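You operate a simulated robot arm through the tools that you are given. There is no shell and no other tool. Be economical: measure what you need, move in short steps, check, and stop when the job is done.

You run a simulated robot arm. Do the job below in one go: nothing can be reset, and whatever is moved stays where it is left.

Task
Press the green foot switch to switch it up. Put the gold nut that says "6" from the black table on the green tray and the gold nut marked "1" in the blue bin. Do these in any order.

It is judged by the outcome, as a careful person would: the job done as asked, and still so three seconds after it is handed in. It fails if anything else is knocked over, pushed out of place, dropped, spilled or broken.

Robot
A 7-joint arm with a two-finger parallel gripper on a trunk, on a base that drives. Base frame: it is fixed to the floor where the robot stands at the start and does not move with it; the origin is under the middle of the robot, x ahead of it, y to its left, z up. Units: cm, rad, N and s.
With the tool pointing down near the work surface it reaches from about 68 to 78 cm from the robot's upright axis, wherever it stands. Its first joint turns from -2.496 to 2.496 rad. Places, roughly: blue bin (14x20 cm) [-356, 360, 88]; gold nut [-500, 100, 75]; green foot switch [100, -10, 20]; green tray [-500, 100, 75]. Payload 3 kg.
The tool frame sits at the grasp point between the pads (the TCP): z along the fingers, y along the line on which they close. The tips reach 3 cm beyond it. The gripper opens to 11 cm. The fingers are 2 cm wide and 1 cm thick; the gripper's body (4.8 by 11.2 cm) begins 5.5 cm behind the TCP.
Orientation is that of the tool frame in the base frame, as a unit quaternion [w, x, y, z]. With the fingers straight down and closing along the base's y, the tool's x points along the base's -x, its y along +y and its z along -z.

Tools
- The arm moves only by the tool nudge_tool. Its argument "plan" is one flat list of numbers, 7 for each row, row after row: the shift along the tool's x, y, z in units of 150 mm (1.0 is 150 mm), then the turn, a rotation vector about the tool's x, y, z in units of 90 degrees (1.0 is 90 degrees), then the closure, from 0 (fully open) to 1 (shut). In form: [tx, ty, tz, rx, ry, rz, grip, tx, ty, tz, rx, ry, rz, grip, ...]. A call has 1 to 12 rows; each row is the pose to reach, as a shift and turn from the pose commanded when the call began, along the tool's axes at that moment. A call with a number of a shift or a turn outside -1 to 1 is refused whole. Rows are played at 5 a second. More than 5 cm and 0.15 rad between two rows, or a gripper value outside its range, and nothing of the call is played. A pose out of reach is approached as far as the arm can. The call stops where the force on the tool passes 40 N (or 10 N more than at its start, if that is more) or the arm is blocked; 0.2 s more then pass. Each finger travels about 10.8 cm/s and halts on what it meets, pressing with about 37 N; the grip force reading is that of the motor and also rises with nothing between the fingers. The clock runs only during rows and for 0.2 s after the last one: add rows that repeat a pose to give the fingers time. The reply holds the time, the measured pose of the TCP, the force on the tool along the base axes, the opening and the grip force, in the units named above and with some noise, with the torque about the TCP (base axes, N m) and any sound that the robot's microphone picked up.
- Cameras (640 x 400 px; columns grow to the right, rows downward): "scene" is now at [15.08, -1.31, 130.21]; the picture's right is [-0.20, -0.98, 0.00], its down [-0.82, 0.17, -0.54] and it looks along [0.53, -0.11, -0.84] (base axes); focal length 268 px, centre (320, 200). "wrist" rides on the gripper at [7.2, 1.7, -10.3] in the tool frame; the picture's right is [-0.23, 0.97, 0.00], its down [-0.76, -0.18, -0.62] and it looks along [-0.61, -0.14, 0.78] (tool axes); focal length 222 px, centre (320, 200). There is no depth. A picture from a camera that has moved, and an enlarged one, comes with that camera's place and axes in the base frame and with its lens. The place of the scene camera against the robot may be out by one fixed shift of up to 1.2 cm in any direction.
- get_image(camera): a new picture of that camera. The clock stands still meanwhile.
- move_column(by): slides the trunk up (or, below 0, down) by that many cm; the arm and the scene camera ride with it, the base frame stays. It gives what a move gives, with no picture.
- drive_base(legs): drives the robot by 1 to 6 legs, each [ahead, left, turn to the left] in cm, cm and rad, along the robot's own axes; the way and the turn of a leg run together, so that a leg with both is an arc; at most 150 cm and 3.142 rad a leg. The arm and the cameras ride along, it lands a little off, and it stops where it bumps. It gives what a move gives.
- aim_head(pan, tilt): turns the head with the scene camera to pan (to the left, within 1.501 rad either way) and tilt (down, from -0.506 to 1.204), counted from straight ahead of the robot. It gives what a move gives.
- inspect(camera, box): a new picture of the part [left, top, right, bottom] of that camera's present view, enlarged. The clock stands still meanwhile.
- finish_job(): hands the job in; it is judged then, once.

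Go step by step. Nothing tells you exact positions but the pictures and the camera data: compare them with the known pose of the tool, close in by small moves and look again before you grip or let go. The budget is 165 turns and 112 pictures, counting those below and the enlarged ones. Unless the task says otherwise, let go and move clear before handing in, and close with one line.

The tools are called after ">>>" by a JSON object that holds its "api" and its "payload". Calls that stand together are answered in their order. nudge_tool: Moves the arm, as the interface text tells. Its arguments: {"type":"object","properties":{"plan":{"type":"array","items":{"type":"number"}}},"required":["plan"]} The other tools are called the same way: move_column (by) slides the trunk up or down; drive_base (legs) drives the base; aim_head (pan, tilt) turns the head that bears the scene camera; get_image (camera) takes a picture; inspect (camera, box) takes an enlarged picture of a part of a camera's view; finish_job () hands the job in.

At the start:

```text
time: 0.0
eef_pos: [54.0, -10.59, 46.41]
orientation: [-0.001, 0.0, 1.0, 0.0]
contact_force: [0.0, -0.5, 0.8]
wrist_torque: [0.0, -0.01, -0.03]
gripper_width: 10.98
finger_force: 0.1
trunk travel left (down, up): [-42.5, 46.5]
robot x, y, heading: [-0.14, -0.3, -0.0]
head pan, tilt: [-0.206, 0.998]
```

scene: 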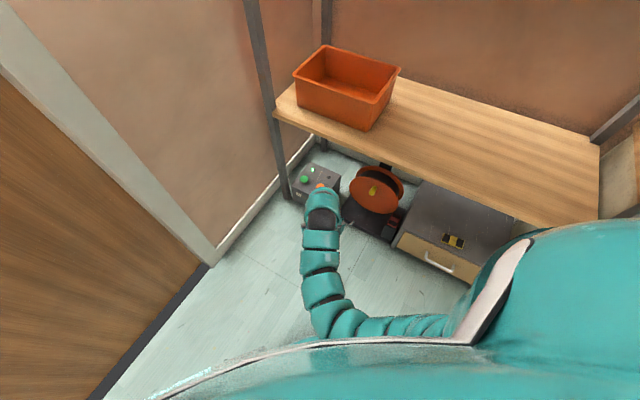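
wrist: 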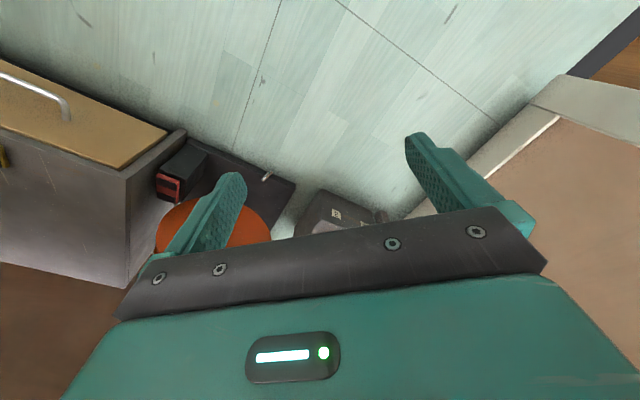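

I see a shelf with an orange bin, and under it a grey box with a green button, which may be the foot switch, beside a red-lidded pot. I'll look closer.

>>> {"api": "inspect", "payload": {"camera": "scene", "box": [260, 140, 420, 240]}}

>>> {"api": "aim_head", "payload": {"pan": 0, "tilt": 0.6}}

>>> {"api": "get_image", "payload": {"camera": "scene"}}

```text
4.00 times, centred on (340, 190) of scene
camera zoom: at [15.08, -1.31, 130.21], right [-0.2, -0.98, 0.0], down [-0.82, 0.17, -0.54], along [0.53, -0.11, -0.84], focal length 1073 px, centre (240, 240)
```

zoom: 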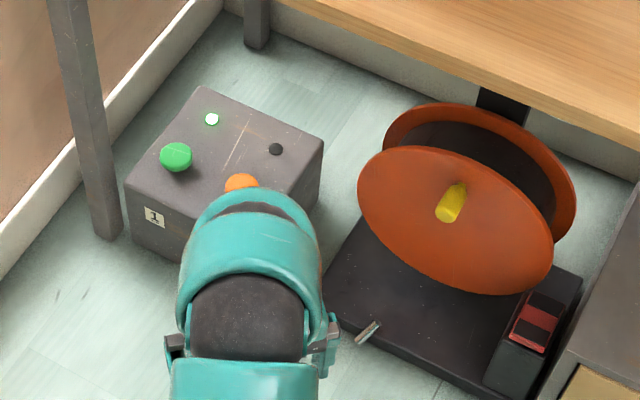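

```text
time: 0.9
eef_pos: [53.81, -10.59, 46.36]
orientation: [0.0, 0.001, 1.0, 0.0]
contact_force: [-0.3, 0.0, 0.3]
wrist_torque: [0.01, -0.04, -0.03]
gripper_width: 11.03
finger_force: 0.0
trunk travel left (down, up): [-42.5, 46.5]
robot x, y, heading: [-0.05, -0.08, 0.002]
head pan, tilt: [0.0, 0.6]
```

```text
108 pictures are left
camera scene: at [17.09, 0.11, 133.4], right [0.0, -1.0, 0.0], down [-0.57, 0.0, -0.82], along [0.82, 0.0, -0.57], focal length 268 px, centre (320, 200)
```

scene: 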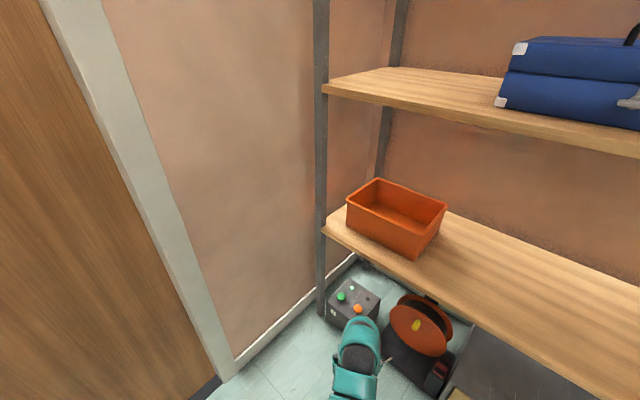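

The green button on the grey box with the "1" label is near (99, -10, ~20), just in front of the shelf edge at x≈102. I'll close the gripper, tilt the fingers forward, and move nearer to look.

>>> {"api": "nudge_tool", "payload": {"plan": [0, 0, 0, 0, -0.09, 0, 1, 0, 0, 0, 0, -0.18, 0, 1, 0, 0, 0, 0, -0.27, 0, 1, 0, 0, 0, 0, -0.36, 0, 1, 0, 0, 0, 0, -0.36, 0, 1]}}

>>> {"api": "drive_base", "payload": {"legs": [[15, 0, 0]]}}

>>> {"api": "aim_head", "payload": {"pan": -0.1, "tilt": 1.0}}

>>> {"api": "get_image", "payload": {"camera": "scene"}}

>>> {"api": "get_image", "payload": {"camera": "wrist"}}

```text
time: 2.1
eef_pos: [53.73, -10.68, 46.4]
orientation: [0.28, 0.0, 0.96, 0.0]
contact_force: [0.7, -0.5, -0.3]
wrist_torque: [-0.04, -0.01, 0.0]
gripper_width: 0.0
finger_force: 37.0
trunk travel left (down, up): [-42.5, 46.5]
robot x, y, heading: [0.32, -0.17, 0.002]
head pan, tilt: [0.0, 0.6]
```

```text
time: 3.5
eef_pos: [69.36, -10.79, 46.38]
orientation: [0.279, 0.001, 0.96, -0.001]
contact_force: [-1.0, 0.2, -0.6]
wrist_torque: [0.02, -0.02, -0.05]
gripper_width: 0.0
finger_force: 37.1
trunk travel left (down, up): [-42.5, 46.5]
robot x, y, heading: [15.45, 0.1, -0.004]
head pan, tilt: [0.0, 0.6]
```

```text
time: 4.3
eef_pos: [69.34, -10.76, 46.39]
orientation: [0.279, 0.001, 0.96, 0.0]
contact_force: [-0.6, -0.2, -0.1]
wrist_torque: [-0.03, 0.0, -0.06]
gripper_width: 0.0
finger_force: 37.5
trunk travel left (down, up): [-42.5, 46.5]
robot x, y, heading: [15.22, 0.12, -0.006]
head pan, tilt: [-0.099, 1.0]
```

```text
107 pictures are left
camera scene: at [30.68, -0.63, 130.21], right [-0.1, -0.99, 0.0], down [-0.84, 0.09, -0.54], along [0.54, -0.05, -0.84], focal length 268 px, centre (320, 200)
```

scene: 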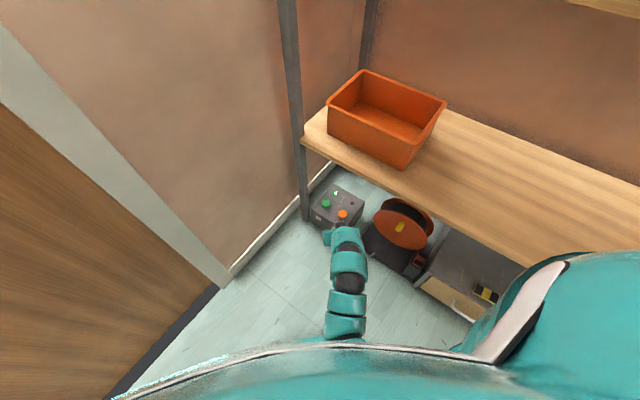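

```text
106 pictures are left
camera wrist: at [57.71, -8.96, 51.42], right [0.19, 0.97, 0.12], down [0.31, -0.18, 0.93], along [0.93, -0.14, -0.34], focal length 222 px, centre (320, 200)
```

wrist: 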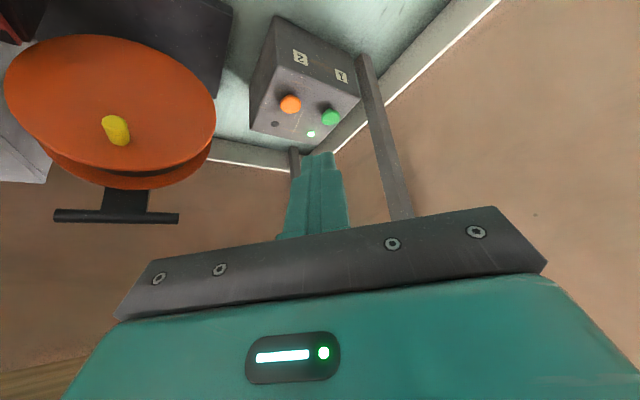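

The box has two buttons: green, labelled 1 with a lit lamp, and orange, labelled 2 with a dark lamp. I'll zoom in on both views to triangulate.

>>> {"api": "inspect", "payload": {"camera": "scene", "box": [290, 170, 380, 240]}}

>>> {"api": "inspect", "payload": {"camera": "wrist", "box": [240, 10, 400, 160]}}

```text
5.71 times, centred on (335, 205) of scene
camera zoom: at [30.68, -0.63, 130.21], right [-0.1, -0.99, 0.0], down [-0.84, 0.09, -0.54], along [0.54, -0.05, -0.84], focal length 1533 px, centre (234, 171)
```

zoom: 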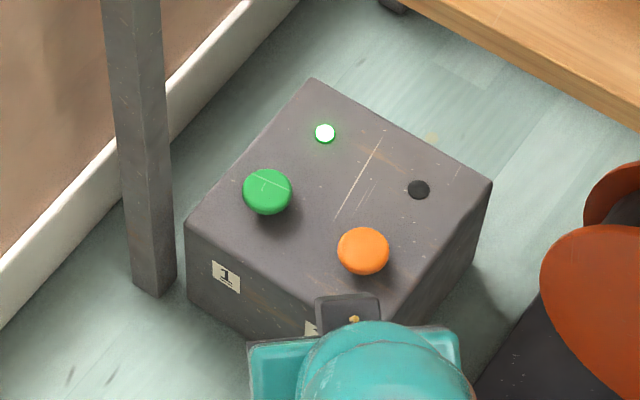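

```text
2.67 times, centred on (320, 85) of wrist
camera zoom: at [57.71, -8.96, 51.42], right [0.19, 0.97, 0.12], down [0.31, -0.18, 0.93], along [0.93, -0.14, -0.34], focal length 592 px, centre (320, 507)
```

zoom: 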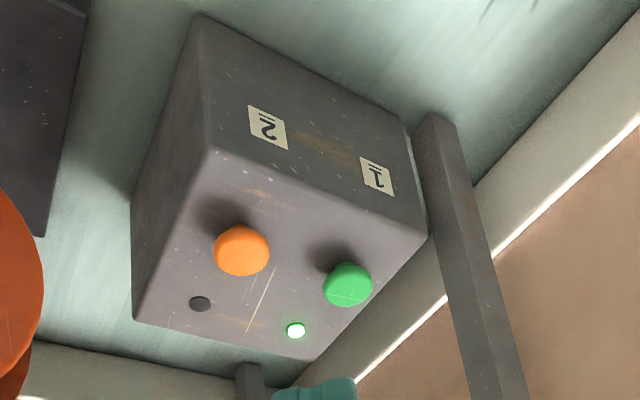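

Triangulated, the green button cap is at about (104, -10.4, 13). The shelf (z≈59) runs diagonally and overhangs it a little. I'll lower the trunk so the tilted arm goes in under it, then drive nearer.

>>> {"api": "move_column", "payload": {"by": -20}}

>>> {"api": "drive_base", "payload": {"legs": [[14, 0, 0]]}}

>>> {"api": "get_image", "payload": {"camera": "scene"}}

>>> {"api": "get_image", "payload": {"camera": "wrist"}}

```text
time: 6.5
eef_pos: [69.26, -10.73, 26.43]
orientation: [0.279, 0.001, 0.96, -0.001]
contact_force: [0.0, 0.0, 0.3]
wrist_torque: [0.0, -0.03, 0.02]
gripper_width: 0.01
finger_force: 37.0
trunk travel left (down, up): [-22.5, 66.5]
robot x, y, heading: [15.38, 0.01, -0.004]
head pan, tilt: [-0.099, 1.0]
```

```text
time: 7.8
eef_pos: [83.89, -10.85, 26.29]
orientation: [0.28, 0.0, 0.96, 0.0]
contact_force: [0.4, 1.0, -0.2]
wrist_torque: [0.02, -0.02, -0.02]
gripper_width: 0.01
finger_force: 37.1
trunk travel left (down, up): [-22.5, 66.5]
robot x, y, heading: [29.59, -0.38, 0.001]
head pan, tilt: [-0.099, 1.0]
```

```text
103 pictures are left
camera scene: at [45.13, -0.67, 110.21], right [-0.1, -0.99, 0.0], down [-0.84, 0.09, -0.54], along [0.54, -0.06, -0.84], focal length 268 px, centre (320, 200)
```

scene: 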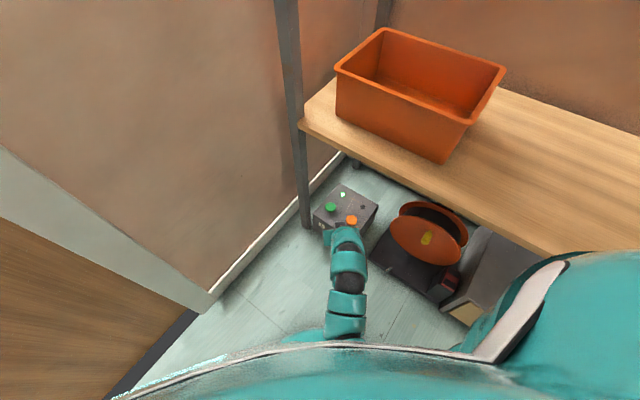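

```text
102 pictures are left
camera wrist: at [72.17, -9.01, 31.43], right [0.19, 0.97, 0.12], down [0.31, -0.18, 0.93], along [0.93, -0.14, -0.33], focal length 222 px, centre (320, 200)
```

wrist: 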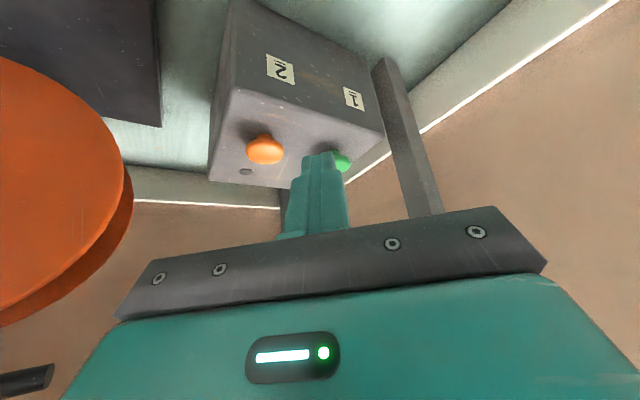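

The aim lines up well: button near y≈-10.3, x≈104. I'll move the closed tips to about 3 cm above the button and look.

>>> {"api": "nudge_tool", "payload": {"plan": [-0.136, 0.009, 0.186, 0, 0, 0, 1, -0.272, 0.018, 0.372, 0, 0, 0, 1, -0.408, 0.026, 0.558, 0, 0, 0, 1, -0.544, 0.035, 0.745, 0, 0, 0, 1, -0.679, 0.043, 0.931, 0, 0, 0, 1, -0.679, 0.043, 0.931, 0, 0, 0, 1]}}

>>> {"api": "inspect", "payload": {"camera": "scene", "box": [290, 170, 380, 240]}}

>>> {"api": "get_image", "payload": {"camera": "wrist"}}

```text
time: 9.2
eef_pos: [100.15, -10.03, 19.93]
orientation: [0.28, 0.002, 0.96, -0.001]
contact_force: [-0.2, 0.2, -0.8]
wrist_torque: [0.02, -0.02, -0.05]
gripper_width: 0.02
finger_force: 37.2
trunk travel left (down, up): [-22.5, 66.5]
robot x, y, heading: [29.86, -0.01, -0.002]
head pan, tilt: [-0.099, 1.0]
```

```text
5.71 times, centred on (335, 205) of scene
camera zoom: at [45.15, -0.67, 110.2], right [-0.1, -0.99, 0.0], down [-0.84, 0.09, -0.54], along [0.54, -0.06, -0.84], focal length 1533 px, centre (234, 171)
```

zoom: 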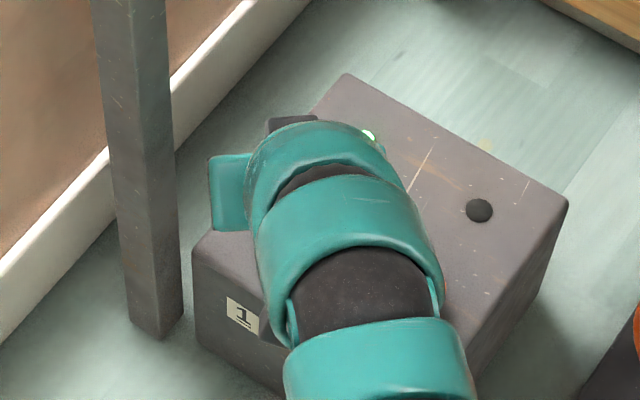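

```text
100 pictures are left
camera wrist: at [88.51, -8.18, 25.08], right [0.19, 0.97, 0.12], down [0.31, -0.18, 0.93], along [0.93, -0.14, -0.33], focal length 222 px, centre (320, 200)
```

wrist: 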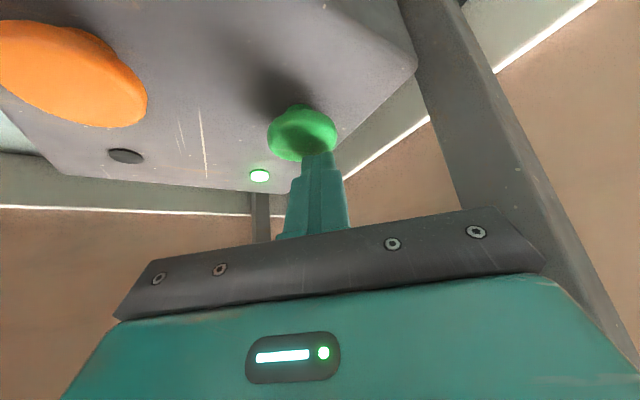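

The button centre measures about (104.1, -11.3, 13.5), so I need to shift about 1.2 cm in -y and 2.3 cm forward before pressing straight down.

>>> {"api": "nudge_tool", "payload": {"plan": [-0.093, -0.083, 0.139, 0, 0, 0, 1, -0.093, -0.083, 0.139, 0, 0, 0, 1]}}

>>> {"api": "get_image", "payload": {"camera": "wrist"}}

```text
time: 9.8
eef_pos: [102.25, -11.52, 18.93]
orientation: [0.279, 0.001, 0.96, 0.0]
contact_force: [0.7, -0.1, 0.1]
wrist_torque: [-0.01, 0.02, 0.0]
gripper_width: 0.0
finger_force: 36.7
trunk travel left (down, up): [-22.5, 66.5]
robot x, y, heading: [30.14, 0.11, 0.0]
head pan, tilt: [-0.099, 1.0]
heard: click
```

```text
99 pictures are left
camera wrist: at [90.65, -9.7, 24.01], right [0.19, 0.97, 0.12], down [0.31, -0.18, 0.93], along [0.93, -0.14, -0.34], focal length 222 px, centre (320, 200)
```

wrist: 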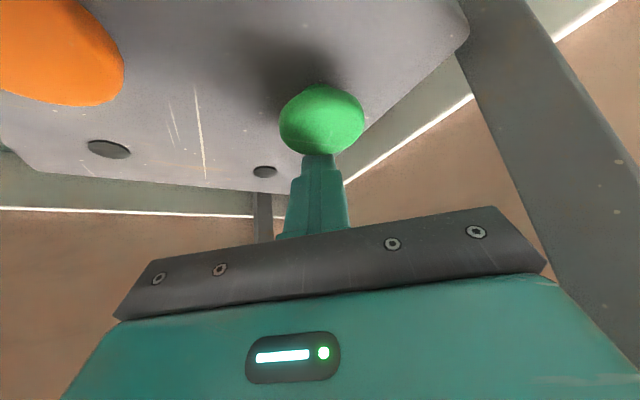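

I heard a click and the lamp went out, so contact came earlier than expected. I'll back off the way I came and compare with before.

>>> {"api": "nudge_tool", "payload": {"plan": [0, 0, -0.15, 0, 0, 0, 1, 0, 0, -0.4, 0, 0, 0, 1, 0, 0, -0.7, 0, 0, 0, 1, 0, 0, -1, 0, 0, 0, 1]}}

>>> {"api": "get_image", "payload": {"camera": "wrist"}}

>>> {"api": "inspect", "payload": {"camera": "scene", "box": [290, 170, 380, 240]}}

```text
time: 10.8
eef_pos: [94.18, -11.34, 31.52]
orientation: [0.28, 0.001, 0.96, 0.0]
contact_force: [0.5, 0.1, -0.4]
wrist_torque: [0.0, 0.0, 0.01]
gripper_width: 0.0
finger_force: 37.2
trunk travel left (down, up): [-22.5, 66.5]
robot x, y, heading: [29.83, -0.05, -0.004]
head pan, tilt: [-0.099, 1.0]
```

```text
98 pictures are left
camera wrist: at [82.47, -9.42, 36.53], right [0.19, 0.97, 0.12], down [0.31, -0.18, 0.93], along [0.93, -0.14, -0.33], focal length 222 px, centre (320, 200)
```

wrist: 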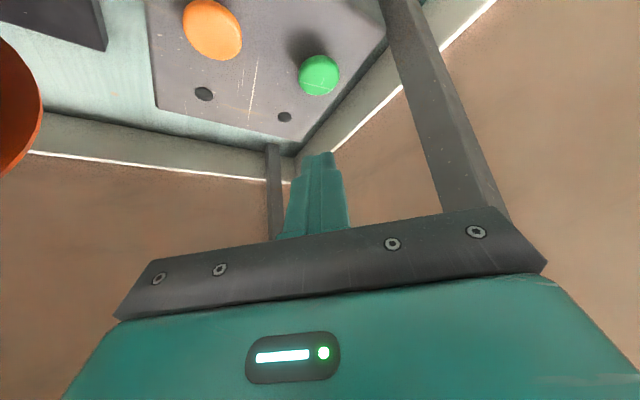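

```text
5.71 times, centred on (335, 205) of scene
camera zoom: at [45.16, -0.68, 110.2], right [-0.1, -0.99, 0.0], down [-0.84, 0.09, -0.54], along [0.54, -0.06, -0.84], focal length 1533 px, centre (234, 171)
```

zoom: 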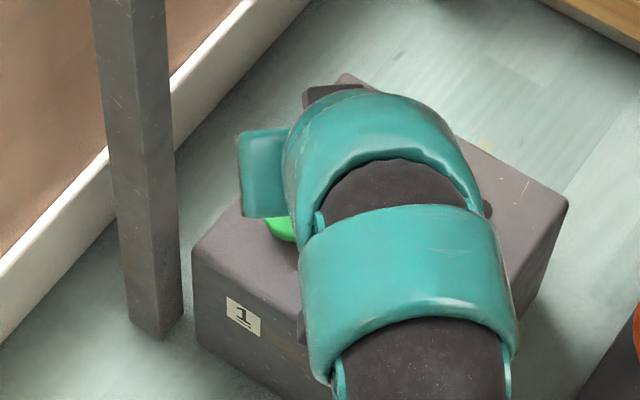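

The lamp that was lit is now dark, so the switch has toggled. To judge up against down I'll go back to the earlier viewing pose and compare the cap height.

>>> {"api": "nudge_tool", "payload": {"plan": [0.255, 0.01, -0.025, 0, 0, 0, 1, 0.51, 0.02, -0.05, 0, 0, 0, 1, 0.765, 0.03, -0.077, 0, 0, 0, 1, 0.765, 0.03, -0.077, 0, 0, 0, 1]}}

>>> {"api": "inspect", "payload": {"camera": "scene", "box": [290, 170, 380, 240]}}

>>> {"api": "drive_base", "payload": {"legs": [[-14.5, 0, 0]]}}

>>> {"api": "move_column", "payload": {"by": 20}}

>>> {"api": "inspect", "payload": {"camera": "scene", "box": [290, 170, 380, 240]}}

>>> {"api": "inspect", "payload": {"camera": "wrist", "box": [240, 10, 400, 160]}}

```text
time: 11.8
eef_pos: [83.82, -11.21, 26.44]
orientation: [0.279, 0.002, 0.96, 0.0]
contact_force: [0.1, 0.0, -0.4]
wrist_torque: [0.0, 0.0, 0.03]
gripper_width: 0.0
finger_force: 37.2
trunk travel left (down, up): [-22.5, 66.5]
robot x, y, heading: [30.08, -0.07, 0.0]
head pan, tilt: [-0.099, 1.0]
```

```text
5.71 times, centred on (335, 205) of scene
camera zoom: at [45.14, -0.67, 110.21], right [-0.1, -0.99, 0.0], down [-0.84, 0.09, -0.54], along [0.54, -0.06, -0.84], focal length 1533 px, centre (234, 171)
```

zoom: 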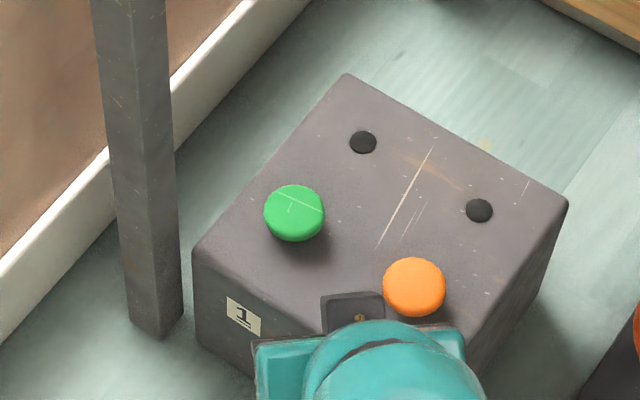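

```text
time: 13.2
eef_pos: [69.24, -11.21, 26.3]
orientation: [0.28, 0.002, 0.96, 0.0]
contact_force: [0.3, -1.1, -0.8]
wrist_torque: [-0.01, 0.0, 0.02]
gripper_width: 0.0
finger_force: 36.8
trunk travel left (down, up): [-22.5, 66.5]
robot x, y, heading: [15.39, 0.08, -0.003]
head pan, tilt: [-0.099, 1.0]
```

```text
time: 15.4
eef_pos: [69.27, -11.13, 46.43]
orientation: [0.279, 0.002, 0.96, -0.001]
contact_force: [-0.1, -0.3, 0.5]
wrist_torque: [0.02, -0.02, -0.04]
gripper_width: 0.02
finger_force: 37.2
trunk travel left (down, up): [-42.5, 46.5]
robot x, y, heading: [15.61, -0.12, -0.008]
head pan, tilt: [-0.099, 1.0]
```

```text
5.71 times, centred on (335, 205) of scene
camera zoom: at [30.63, -0.65, 130.2], right [-0.1, -0.99, 0.0], down [-0.84, 0.09, -0.54], along [0.54, -0.06, -0.84], focal length 1533 px, centre (234, 171)
```

zoom: 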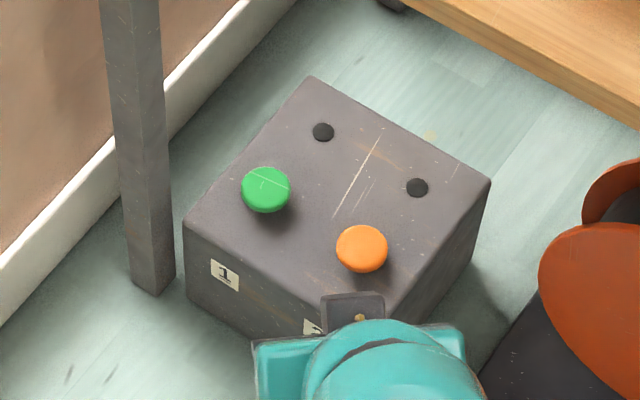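

```text
2.67 times, centred on (320, 85) of wrist
camera zoom: at [57.61, -9.3, 51.45], right [0.2, 0.97, 0.12], down [0.31, -0.18, 0.93], along [0.93, -0.14, -0.33], focal length 592 px, centre (320, 507)
```

zoom: 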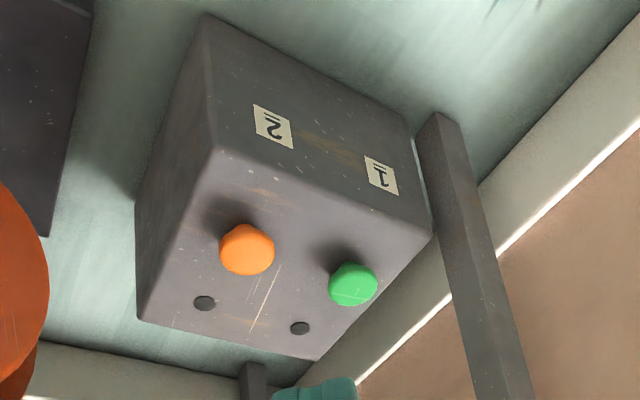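

The cap is unchanged and the lamp has flipped state, so one clean press has toggled the switch. Now I'll back out to the start spot and look around for the route to the black table.

>>> {"api": "drive_base", "payload": {"legs": [[-15, 0, 0]]}}

>>> {"api": "aim_head", "payload": {"pan": 1.5, "tilt": 0.4}}

>>> {"api": "get_image", "payload": {"camera": "scene"}}

>>> {"api": "aim_head", "payload": {"pan": -1.5, "tilt": 0.4}}

>>> {"api": "get_image", "payload": {"camera": "scene"}}

```text
time: 16.7
eef_pos: [54.2, -11.31, 46.44]
orientation: [0.279, 0.003, 0.96, -0.001]
contact_force: [-0.1, 1.5, -0.7]
wrist_torque: [-0.01, 0.01, 0.0]
gripper_width: 0.0
finger_force: 36.9
trunk travel left (down, up): [-42.5, 46.5]
robot x, y, heading: [0.27, 0.3, -0.003]
head pan, tilt: [-0.099, 1.0]
```

```text
time: 18.4
eef_pos: [54.26, -11.26, 46.45]
orientation: [0.279, 0.003, 0.96, -0.001]
contact_force: [0.6, -0.8, -0.1]
wrist_torque: [0.02, 0.0, 0.02]
gripper_width: 0.0
finger_force: 36.6
trunk travel left (down, up): [-42.5, 46.5]
robot x, y, heading: [0.56, 0.06, -0.005]
head pan, tilt: [1.499, 0.4]
```

```text
93 pictures are left
camera scene: at [9.43, 9.36, 135.23], right [1.0, -0.08, 0.0], down [-0.03, -0.39, -0.92], along [0.07, 0.92, -0.39], focal length 268 px, centre (320, 200)
```

scene: 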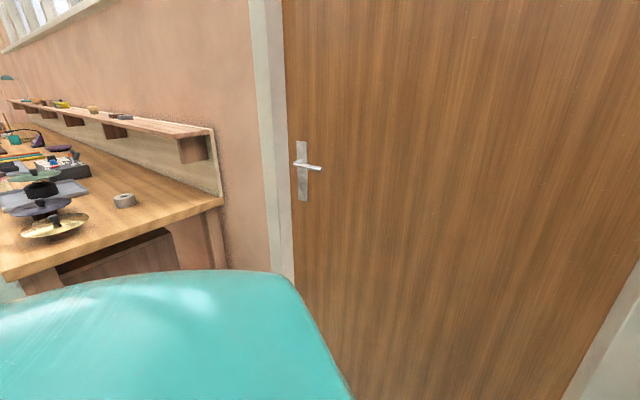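

```text
time: 21.0
eef_pos: [54.17, -11.3, 46.53]
orientation: [0.279, 0.002, 0.96, 0.001]
contact_force: [0.6, 0.4, 0.4]
wrist_torque: [0.01, -0.01, 0.0]
gripper_width: 0.0
finger_force: 37.4
trunk travel left (down, up): [-42.5, 46.5]
robot x, y, heading: [0.28, -0.15, -0.009]
head pan, tilt: [-1.499, 0.4]
```

```text
92 pictures are left
camera scene: at [9.33, -9.12, 135.23], right [-1.0, -0.07, 0.0], down [-0.03, 0.39, -0.92], along [0.06, -0.92, -0.39], focal length 268 px, centre (320, 200)
```

scene: 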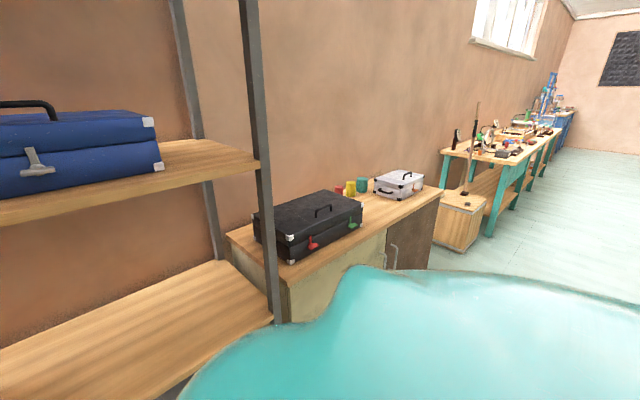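

I'm in a corner of a long workshop with benches on both sides. There is room to turn left in place, so I'll turn to face the far side.

>>> {"api": "drive_base", "payload": {"legs": [[0, 0, 2.9]]}}

>>> {"api": "aim_head", "payload": {"pan": 0, "tilt": 0.2}}

>>> {"api": "get_image", "payload": {"camera": "scene"}}

```text
time: 28.1
eef_pos: [-47.23, 27.29, 46.43]
orientation: [-0.044, 0.948, -0.152, -0.275]
contact_force: [0.3, -0.7, 0.2]
wrist_torque: [0.02, -0.04, 0.0]
gripper_width: 0.0
finger_force: 36.6
trunk travel left (down, up): [-42.5, 46.5]
robot x, y, heading: [0.05, 0.1, 2.821]
head pan, tilt: [-1.499, 0.4]
```

```text
time: 29.6
eef_pos: [-47.21, 27.46, 46.39]
orientation: [-0.044, 0.948, -0.152, -0.275]
contact_force: [0.9, 0.1, 0.5]
wrist_torque: [-0.02, -0.02, -0.03]
gripper_width: 0.0
finger_force: 36.6
trunk travel left (down, up): [-42.5, 46.5]
robot x, y, heading: [0.06, 0.31, 2.821]
head pan, tilt: [0.0, 0.201]
```

```text
91 pictures are left
camera scene: at [-15.74, 5.63, 137.08], right [0.31, 0.95, 0.0], down [0.19, -0.06, -0.98], along [-0.93, 0.31, -0.2], focal length 268 px, centre (320, 200)
```

scene: 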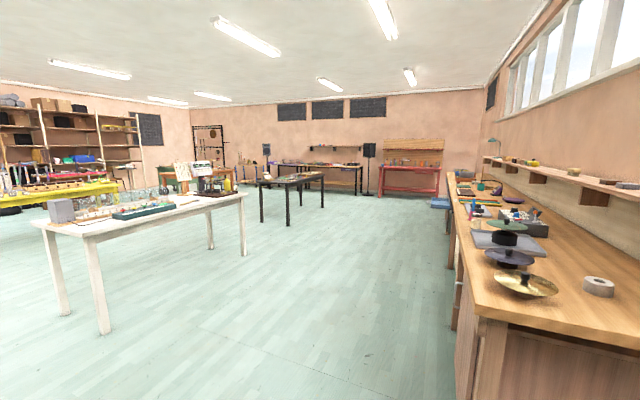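

The black table is ahead at roughly (-495, 105), with a clear corridor between the white table and the right-hand bench. I'll zoom in.

>>> {"api": "inspect", "payload": {"camera": "scene", "box": [240, 150, 340, 230]}}

>>> {"api": "inspect", "payload": {"camera": "scene", "box": [400, 150, 500, 230]}}

```text
5.00 times, centred on (290, 190) of scene
camera zoom: at [-15.74, 5.63, 137.08], right [0.31, 0.95, 0.0], down [0.19, -0.06, -0.98], along [-0.93, 0.31, -0.2], focal length 1342 px, centre (470, 250)
```

zoom: 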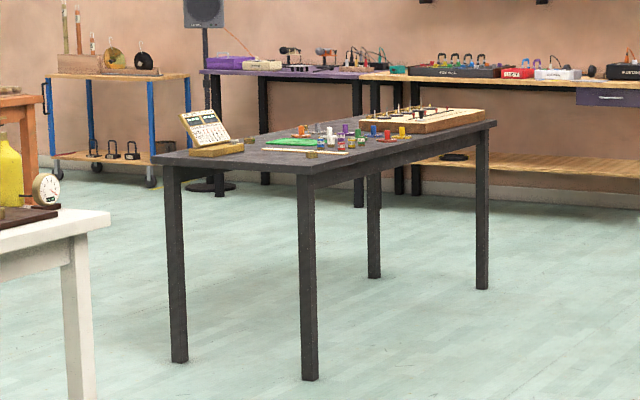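

```text
5.00 times, centred on (450, 190) of scene
camera zoom: at [-15.74, 5.63, 137.08], right [0.31, 0.95, 0.0], down [0.19, -0.06, -0.98], along [-0.93, 0.31, -0.2], focal length 1342 px, centre (-330, 250)
```

zoom: 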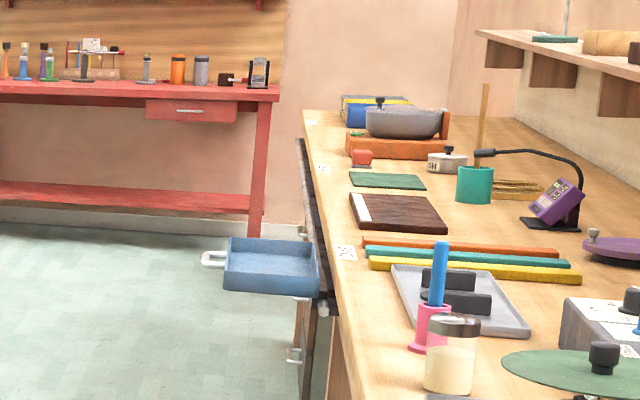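

The black table spans about (-444,92)–(-490,48) on its near end and runs out to (-562,199), with the green mat or tray near (-518,101). The path straight ahead is clear; I'll raise the trunk and drive in stages.

>>> {"api": "move_column", "payload": {"by": 46}}

>>> {"api": "drive_base", "payload": {"legs": [[150, 0, 0], [130, 0, 0]]}}

>>> {"api": "aim_head", "payload": {"pan": 0.1, "tilt": 0.3}}

>>> {"api": "get_image", "payload": {"camera": "scene"}}

>>> {"api": "aim_head", "payload": {"pan": -0.85, "tilt": 0.3}}

>>> {"api": "get_image", "payload": {"camera": "scene"}}

```text
refused: 46 is not a number from -40 to 40
```

```text
time: 43.2
eef_pos: [-310.01, 123.46, 46.47]
orientation: [-0.053, 0.943, -0.181, -0.275]
contact_force: [0.4, -0.2, 0.8]
wrist_torque: [0.01, 0.02, 0.0]
gripper_width: 0.0
finger_force: 37.1
trunk travel left (down, up): [-42.5, 46.5]
robot x, y, heading: [-264.17, 93.44, 2.768]
head pan, tilt: [0.0, 0.201]
```

```text
time: 43.9
eef_pos: [-310.1, 123.47, 46.41]
orientation: [-0.052, 0.943, -0.18, -0.275]
contact_force: [0.3, -0.6, 0.5]
wrist_torque: [-0.01, 0.01, -0.01]
gripper_width: 0.0
finger_force: 36.7
trunk travel left (down, up): [-42.5, 46.5]
robot x, y, heading: [-264.31, 93.29, 2.763]
head pan, tilt: [0.099, 0.3]
```

```text
88 pictures are left
camera scene: at [-280.26, 99.03, 136.16], right [0.28, 0.96, 0.0], down [0.28, -0.08, -0.96], along [-0.92, 0.26, -0.3], focal length 268 px, centre (320, 200)
```

scene: 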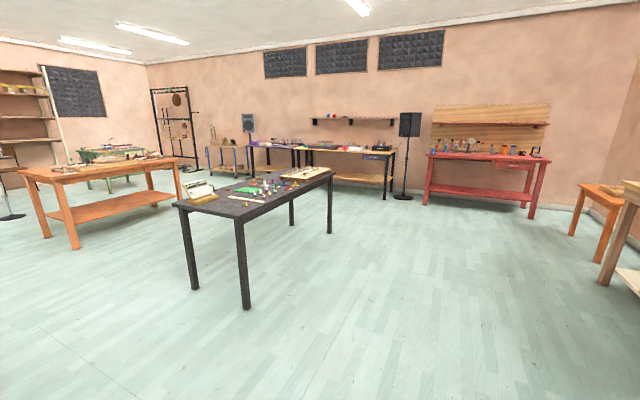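

```text
time: 45.1
eef_pos: [-310.08, 123.37, 46.39]
orientation: [-0.053, 0.943, -0.181, -0.275]
contact_force: [-0.6, 0.4, 0.8]
wrist_torque: [-0.02, -0.05, 0.03]
gripper_width: 0.0
finger_force: 37.1
trunk travel left (down, up): [-42.5, 46.5]
robot x, y, heading: [-263.87, 93.45, 2.763]
head pan, tilt: [-0.85, 0.3]
```

```text
87 pictures are left
camera scene: at [-274.42, 105.24, 136.15], right [0.94, 0.34, 0.0], down [0.1, -0.28, -0.96], along [-0.32, 0.9, -0.3], focal length 268 px, centre (320, 200)
```

scene: 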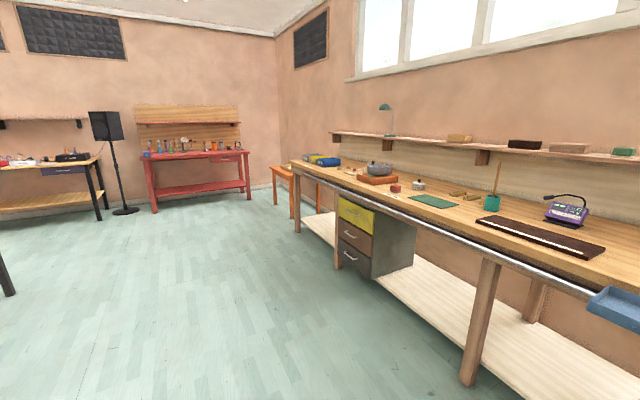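

There are two blue candidates: the one hanging on the rail near (-213,195), and the one at the bench's far end near (-370,390). I'll zoom in on both and on the black table.

>>> {"api": "inspect", "payload": {"camera": "scene", "box": [280, 140, 360, 190]}}

>>> {"api": "aim_head", "payload": {"pan": -1.4, "tilt": 0.4}}

>>> {"api": "get_image", "payload": {"camera": "scene"}}

>>> {"api": "move_column", "payload": {"by": 40}}

```text
8.00 times, centred on (320, 165) of scene
camera zoom: at [-274.42, 105.24, 136.15], right [0.94, 0.34, 0.0], down [0.1, -0.28, -0.96], along [-0.32, 0.9, -0.3], focal length 2147 px, centre (320, 480)
```

zoom: 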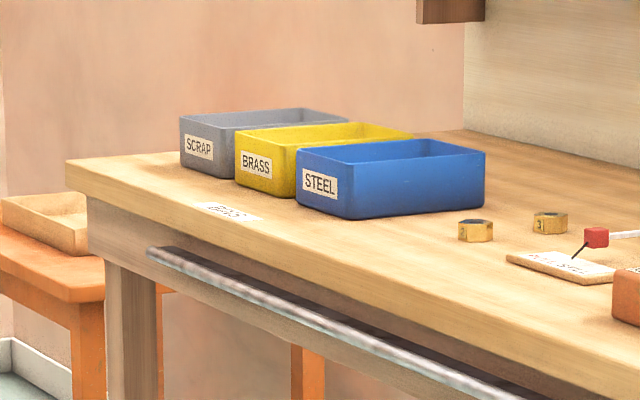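

```text
time: 46.1
eef_pos: [-309.98, 123.33, 46.38]
orientation: [-0.053, 0.943, -0.181, -0.274]
contact_force: [-0.2, -0.2, 0.2]
wrist_torque: [0.01, 0.01, -0.03]
gripper_width: 0.0
finger_force: 37.1
trunk travel left (down, up): [-42.5, 46.5]
robot x, y, heading: [-264.25, 93.06, 2.767]
head pan, tilt: [-1.4, 0.4]
```

```text
85 pictures are left
camera scene: at [-269.38, 105.51, 135.23], right [0.98, -0.21, 0.0], down [-0.08, -0.38, -0.92], along [0.19, 0.9, -0.39], focal length 268 px, centre (320, 200)
```

scene: 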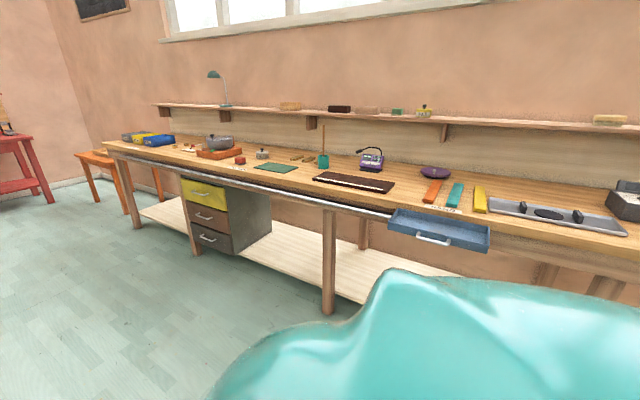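

```text
time: 49.9
eef_pos: [-310.01, 123.47, 86.37]
orientation: [-0.052, 0.943, -0.18, -0.274]
contact_force: [-0.5, -0.2, -0.4]
wrist_torque: [0.0, 0.0, 0.02]
gripper_width: 0.0
finger_force: 37.0
trunk travel left (down, up): [-82.5, 6.5]
robot x, y, heading: [-264.03, 93.29, 2.764]
head pan, tilt: [-1.4, 0.4]
```

The blue bin is the "STEEL" bin at the far end of the bench, with a couple of gold nuts near it (one looks like "3"). First I'll drive to the side of the black table and look at it from above.

>>> {"api": "drive_base", "payload": {"legs": [[0, 0, 0.07], [150, 0, 0], [32, 0, 0]]}}

>>> {"api": "aim_head", "payload": {"pan": 0.9, "tilt": 0.8}}

>>> {"api": "get_image", "payload": {"camera": "scene"}}

```text
time: 59.5
eef_pos: [-486.94, 170.14, 86.3]
orientation: [-0.038, 0.951, -0.132, -0.276]
contact_force: [-0.3, 0.5, -0.3]
wrist_torque: [0.02, 0.0, 0.02]
gripper_width: 0.02
finger_force: 37.2
trunk travel left (down, up): [-82.5, 6.5]
robot x, y, heading: [-438.24, 144.82, 2.863]
head pan, tilt: [-1.4, 0.4]
```

```text
time: 61.7
eef_pos: [-486.81, 170.14, 86.36]
orientation: [-0.038, 0.951, -0.132, -0.276]
contact_force: [-0.2, -0.2, 0.0]
wrist_torque: [-0.03, 0.0, -0.02]
gripper_width: 0.0
finger_force: 36.5
trunk travel left (down, up): [-82.5, 6.5]
robot x, y, heading: [-438.05, 144.91, 2.865]
head pan, tilt: [0.901, 0.799]
```

```text
84 pictures are left
camera scene: at [-452.12, 142.5, 171.72], right [-0.58, 0.81, 0.0], down [0.58, 0.42, -0.7], along [-0.57, -0.41, -0.72], focal length 268 px, centre (320, 200)
```

scene: 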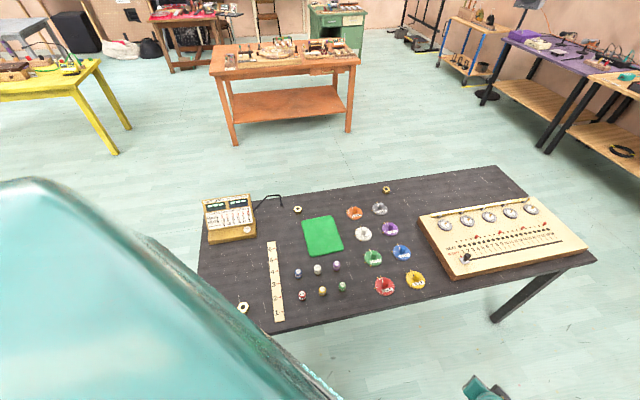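

Good top view: I can see the green tray and small gold nuts near the edges of the table. I'll zoom in to read them.

>>> {"api": "inspect", "payload": {"camera": "scene", "box": [195, 180, 355, 330]}}

>>> {"api": "inspect", "payload": {"camera": "scene", "box": [330, 170, 450, 300]}}

>>> {"api": "inspect", "payload": {"camera": "scene", "box": [282, 200, 312, 220]}}

>>> {"api": "inspect", "payload": {"camera": "scene", "box": [372, 180, 402, 200]}}

>>> {"api": "inspect", "payload": {"camera": "scene", "box": [228, 298, 258, 318]}}

```text
2.67 times, centred on (275, 255) of scene
camera zoom: at [-452.12, 142.5, 171.72], right [-0.58, 0.81, 0.0], down [0.58, 0.42, -0.7], along [-0.57, -0.41, -0.72], focal length 716 px, centre (440, 53)
```

zoom: 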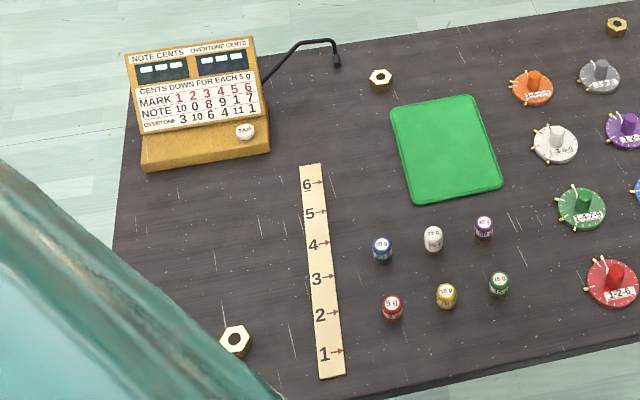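

```text
3.08 times, centred on (390, 235) of scene
camera zoom: at [-452.12, 142.5, 171.72], right [-0.58, 0.81, 0.0], down [0.58, 0.42, -0.7], along [-0.57, -0.41, -0.72], focal length 826 px, centre (105, 92)
```

zoom: 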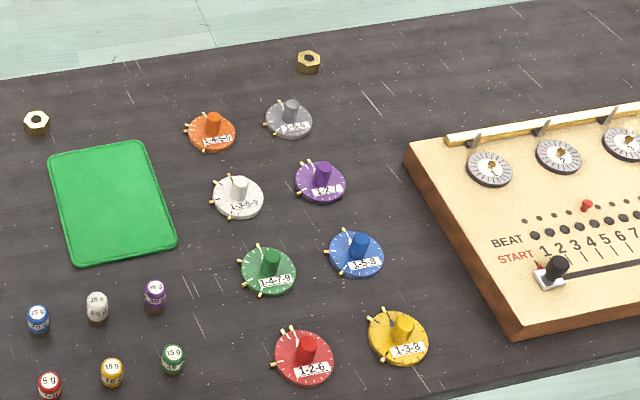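

```text
16.00 times, centred on (297, 210) of scene
camera zoom: at [-452.12, 142.5, 171.72], right [-0.58, 0.81, 0.0], down [0.58, 0.42, -0.7], along [-0.57, -0.41, -0.72], focal length 4293 px, centre (688, 40)
```

zoom: 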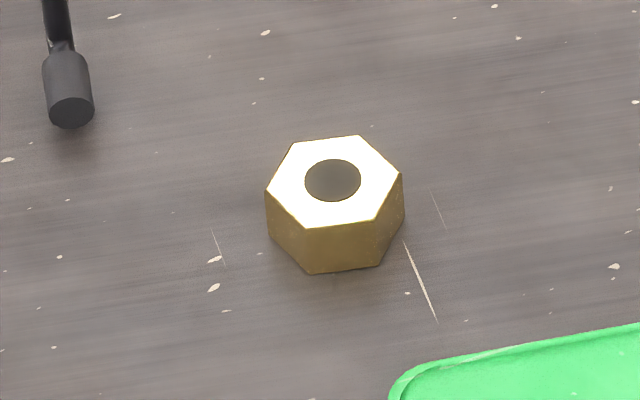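

```text
16.00 times, centred on (387, 190) of scene
camera zoom: at [-452.12, 142.5, 171.72], right [-0.58, 0.81, 0.0], down [0.58, 0.42, -0.7], along [-0.57, -0.41, -0.72], focal length 4293 px, centre (-752, 360)
```

zoom: 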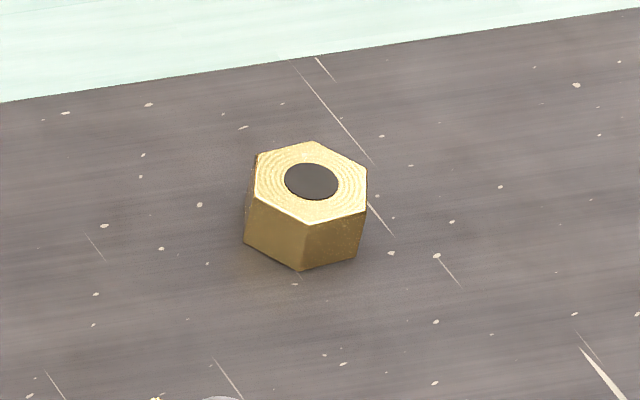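

```text
16.00 times, centred on (243, 308) of scene
camera zoom: at [-452.12, 142.5, 171.72], right [-0.58, 0.81, 0.0], down [0.58, 0.42, -0.7], along [-0.57, -0.41, -0.72], focal length 4293 px, centre (1552, -1528)
```

zoom: 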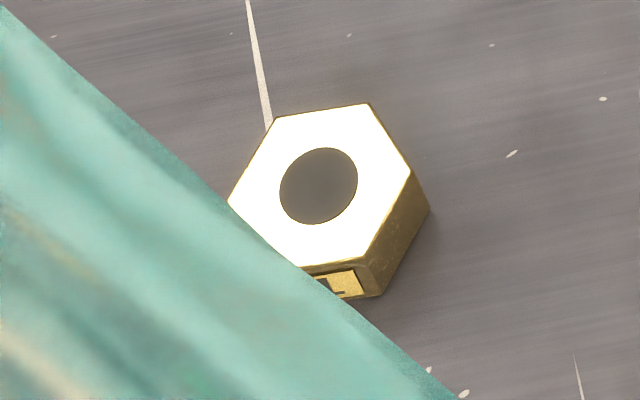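

I see three gold nuts on the table: A≈(-516,83), B≈(-553,111), C≈(-468,98). Their numbers are on side faces. C's label faces my side but my own body hides it, so I'll back up a little to read it.

>>> {"api": "drive_base", "payload": {"legs": [[-35, 0, 0]]}}

>>> {"api": "aim_head", "payload": {"pan": 0.7, "tilt": 0.7}}

>>> {"api": "get_image", "payload": {"camera": "scene"}}

```text
time: 64.0
eef_pos: [-452.57, 160.1, 86.39]
orientation: [-0.037, 0.952, -0.127, -0.277]
contact_force: [0.4, -0.4, -0.3]
wrist_torque: [0.03, -0.01, -0.01]
gripper_width: 0.01
finger_force: 36.7
trunk travel left (down, up): [-82.5, 6.5]
robot x, y, heading: [-403.27, 135.25, 2.877]
head pan, tilt: [0.901, 0.799]
```

```text
time: 64.7
eef_pos: [-452.78, 160.1, 86.29]
orientation: [-0.037, 0.952, -0.127, -0.276]
contact_force: [0.6, 0.2, 0.3]
wrist_torque: [-0.01, 0.04, 0.04]
gripper_width: 0.0
finger_force: 36.5
trunk travel left (down, up): [-82.5, 6.5]
robot x, y, heading: [-403.8, 135.26, 2.873]
head pan, tilt: [0.7, 0.7]
```

```text
78 pictures are left
camera scene: at [-418.84, 133.97, 172.54], right [-0.42, 0.91, 0.0], down [0.58, 0.27, -0.76], along [-0.69, -0.32, -0.64], focal length 268 px, centre (320, 200)
```

scene: 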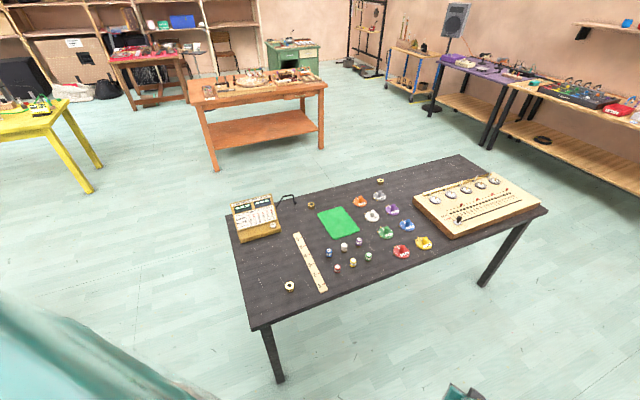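

>>> {"api": "inspect", "payload": {"camera": "scene", "box": [278, 278, 302, 294]}}

>>> {"api": "inspect", "payload": {"camera": "scene", "box": [300, 196, 324, 212]}}

```text
16.00 times, centred on (290, 286) of scene
camera zoom: at [-418.84, 133.97, 172.54], right [-0.42, 0.91, 0.0], down [0.58, 0.27, -0.76], along [-0.69, -0.32, -0.64], focal length 4293 px, centre (800, -1176)
```

zoom: 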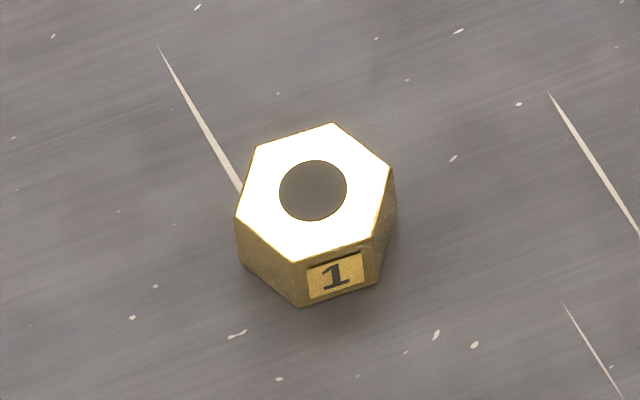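

```text
16.00 times, centred on (312, 204) of scene
camera zoom: at [-418.84, 133.97, 172.54], right [-0.42, 0.91, 0.0], down [0.58, 0.27, -0.76], along [-0.69, -0.32, -0.64], focal length 4293 px, centre (448, 136)
```

zoom: 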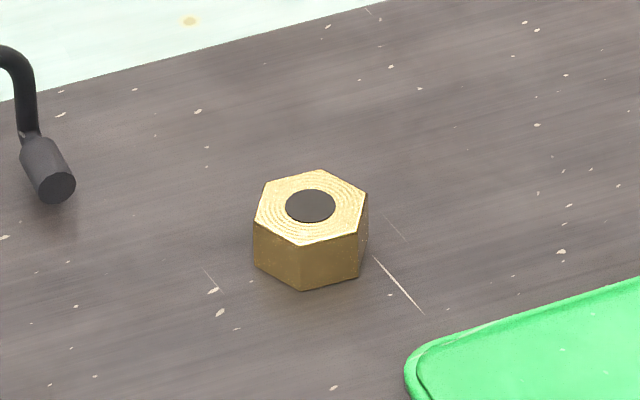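

C carries "1". A and B sit by the far edge with labels facing away, so I'll go round the short end of the table along the centre of the gap, arm pointing ahead.

>>> {"api": "drive_base", "payload": {"legs": [[-50, 19, 0], [0, 0, 1.057]]}}

>>> {"api": "aim_head", "payload": {"pan": 0, "tilt": 0.6}}

>>> {"api": "get_image", "payload": {"camera": "scene"}}

```text
time: 70.5
eef_pos: [-405.54, 72.28, 86.39]
orientation: [0.11, 0.883, 0.376, -0.257]
contact_force: [0.1, -0.3, -0.3]
wrist_torque: [0.02, 0.01, 0.0]
gripper_width: 0.0
finger_force: 37.1
trunk travel left (down, up): [-82.5, 6.5]
robot x, y, heading: [-360.32, 103.64, -2.336]
head pan, tilt: [0.7, 0.7]
```

```text
time: 71.5
eef_pos: [-405.56, 72.26, 86.4]
orientation: [0.11, 0.883, 0.376, -0.257]
contact_force: [0.9, -0.7, 0.9]
wrist_torque: [0.01, -0.02, 0.0]
gripper_width: 0.0
finger_force: 37.6
trunk travel left (down, up): [-82.5, 6.5]
robot x, y, heading: [-360.44, 103.52, -2.335]
head pan, tilt: [0.0, 0.6]
```

```text
75 pictures are left
camera scene: at [-371.75, 91.58, 173.4], right [-0.72, 0.69, 0.0], down [0.39, 0.41, -0.82], along [-0.57, -0.6, -0.57], focal length 268 px, centre (320, 200)
```

scene: 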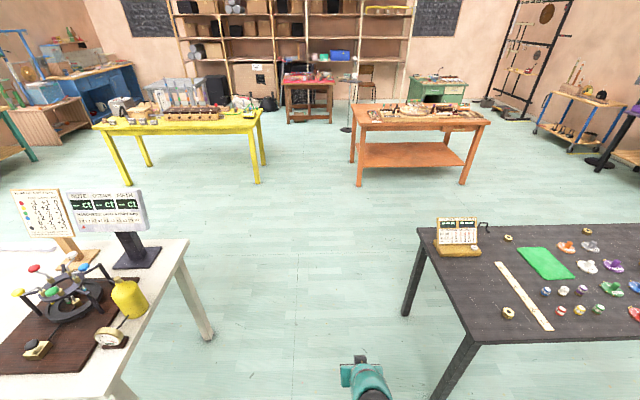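

The gap is clear: about 69 cm on the left and 53 cm on the right. I'll drive through, slide along the far side, and turn to face the table.

>>> {"api": "drive_base", "payload": {"legs": [[150, 0, 0], [47, 0, 0], [0, -95, 0], [0, 0, 3.141]]}}

>>> {"api": "aim_head", "payload": {"pan": 0, "tilt": 0.8}}

>>> {"api": "get_image", "payload": {"camera": "scene"}}

```text
time: 93.3
eef_pos: [-522.88, 60.33, 86.49]
orientation: [0.252, -0.407, 0.87, 0.118]
contact_force: [0.2, -0.4, -0.2]
wrist_torque: [0.03, 0.0, -0.01]
gripper_width: 0.03
finger_force: 36.8
trunk travel left (down, up): [-82.5, 6.5]
robot x, y, heading: [-565.83, 26.14, 0.874]
head pan, tilt: [0.0, 0.6]
```

```text
time: 94.0
eef_pos: [-522.71, 60.5, 86.36]
orientation: [0.253, -0.406, 0.87, 0.118]
contact_force: [-0.5, 0.2, -0.8]
wrist_torque: [-0.06, -0.02, 0.0]
gripper_width: 0.0
finger_force: 37.2
trunk travel left (down, up): [-82.5, 6.5]
robot x, y, heading: [-565.86, 25.96, 0.873]
head pan, tilt: [0.0, 0.799]
```

```text
74 pictures are left
camera scene: at [-555.19, 38.59, 171.72], right [0.77, -0.64, 0.0], down [-0.46, -0.55, -0.7], along [0.45, 0.54, -0.72], focal length 268 px, centre (320, 200)
```

scene: 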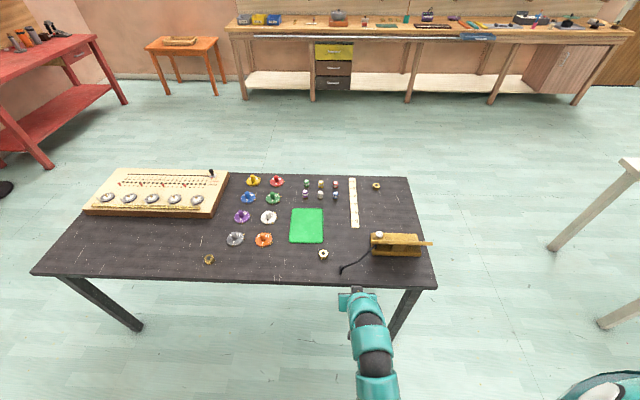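

>>> {"api": "inspect", "payload": {"camera": "scene", "box": [310, 245, 340, 265]}}

>>> {"api": "inspect", "payload": {"camera": "scene", "box": [194, 249, 224, 269]}}

```text
16.00 times, centred on (325, 255) of scene
camera zoom: at [-555.19, 38.59, 171.72], right [0.77, -0.64, 0.0], down [-0.46, -0.55, -0.7], along [0.45, 0.54, -0.72], focal length 4293 px, centre (240, -680)
```

zoom: 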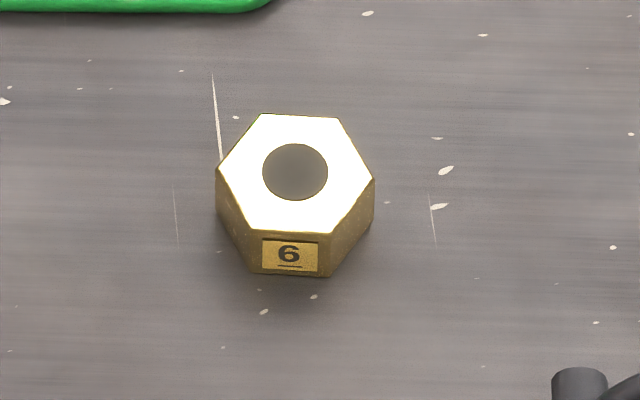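

```text
16.00 times, centred on (209, 259) of scene
camera zoom: at [-555.19, 38.59, 171.72], right [0.77, -0.64, 0.0], down [-0.46, -0.55, -0.7], along [0.45, 0.54, -0.72], focal length 4293 px, centre (2096, -744)
```

zoom: 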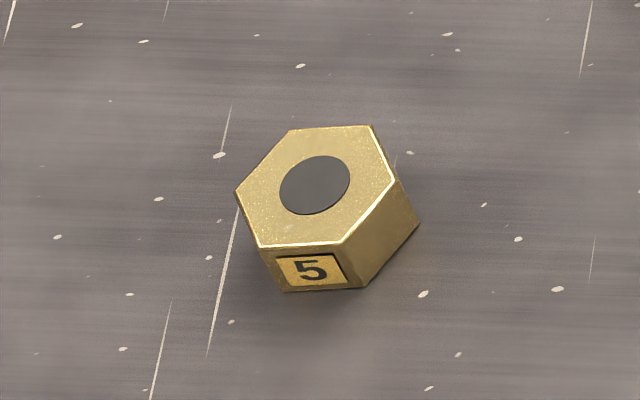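

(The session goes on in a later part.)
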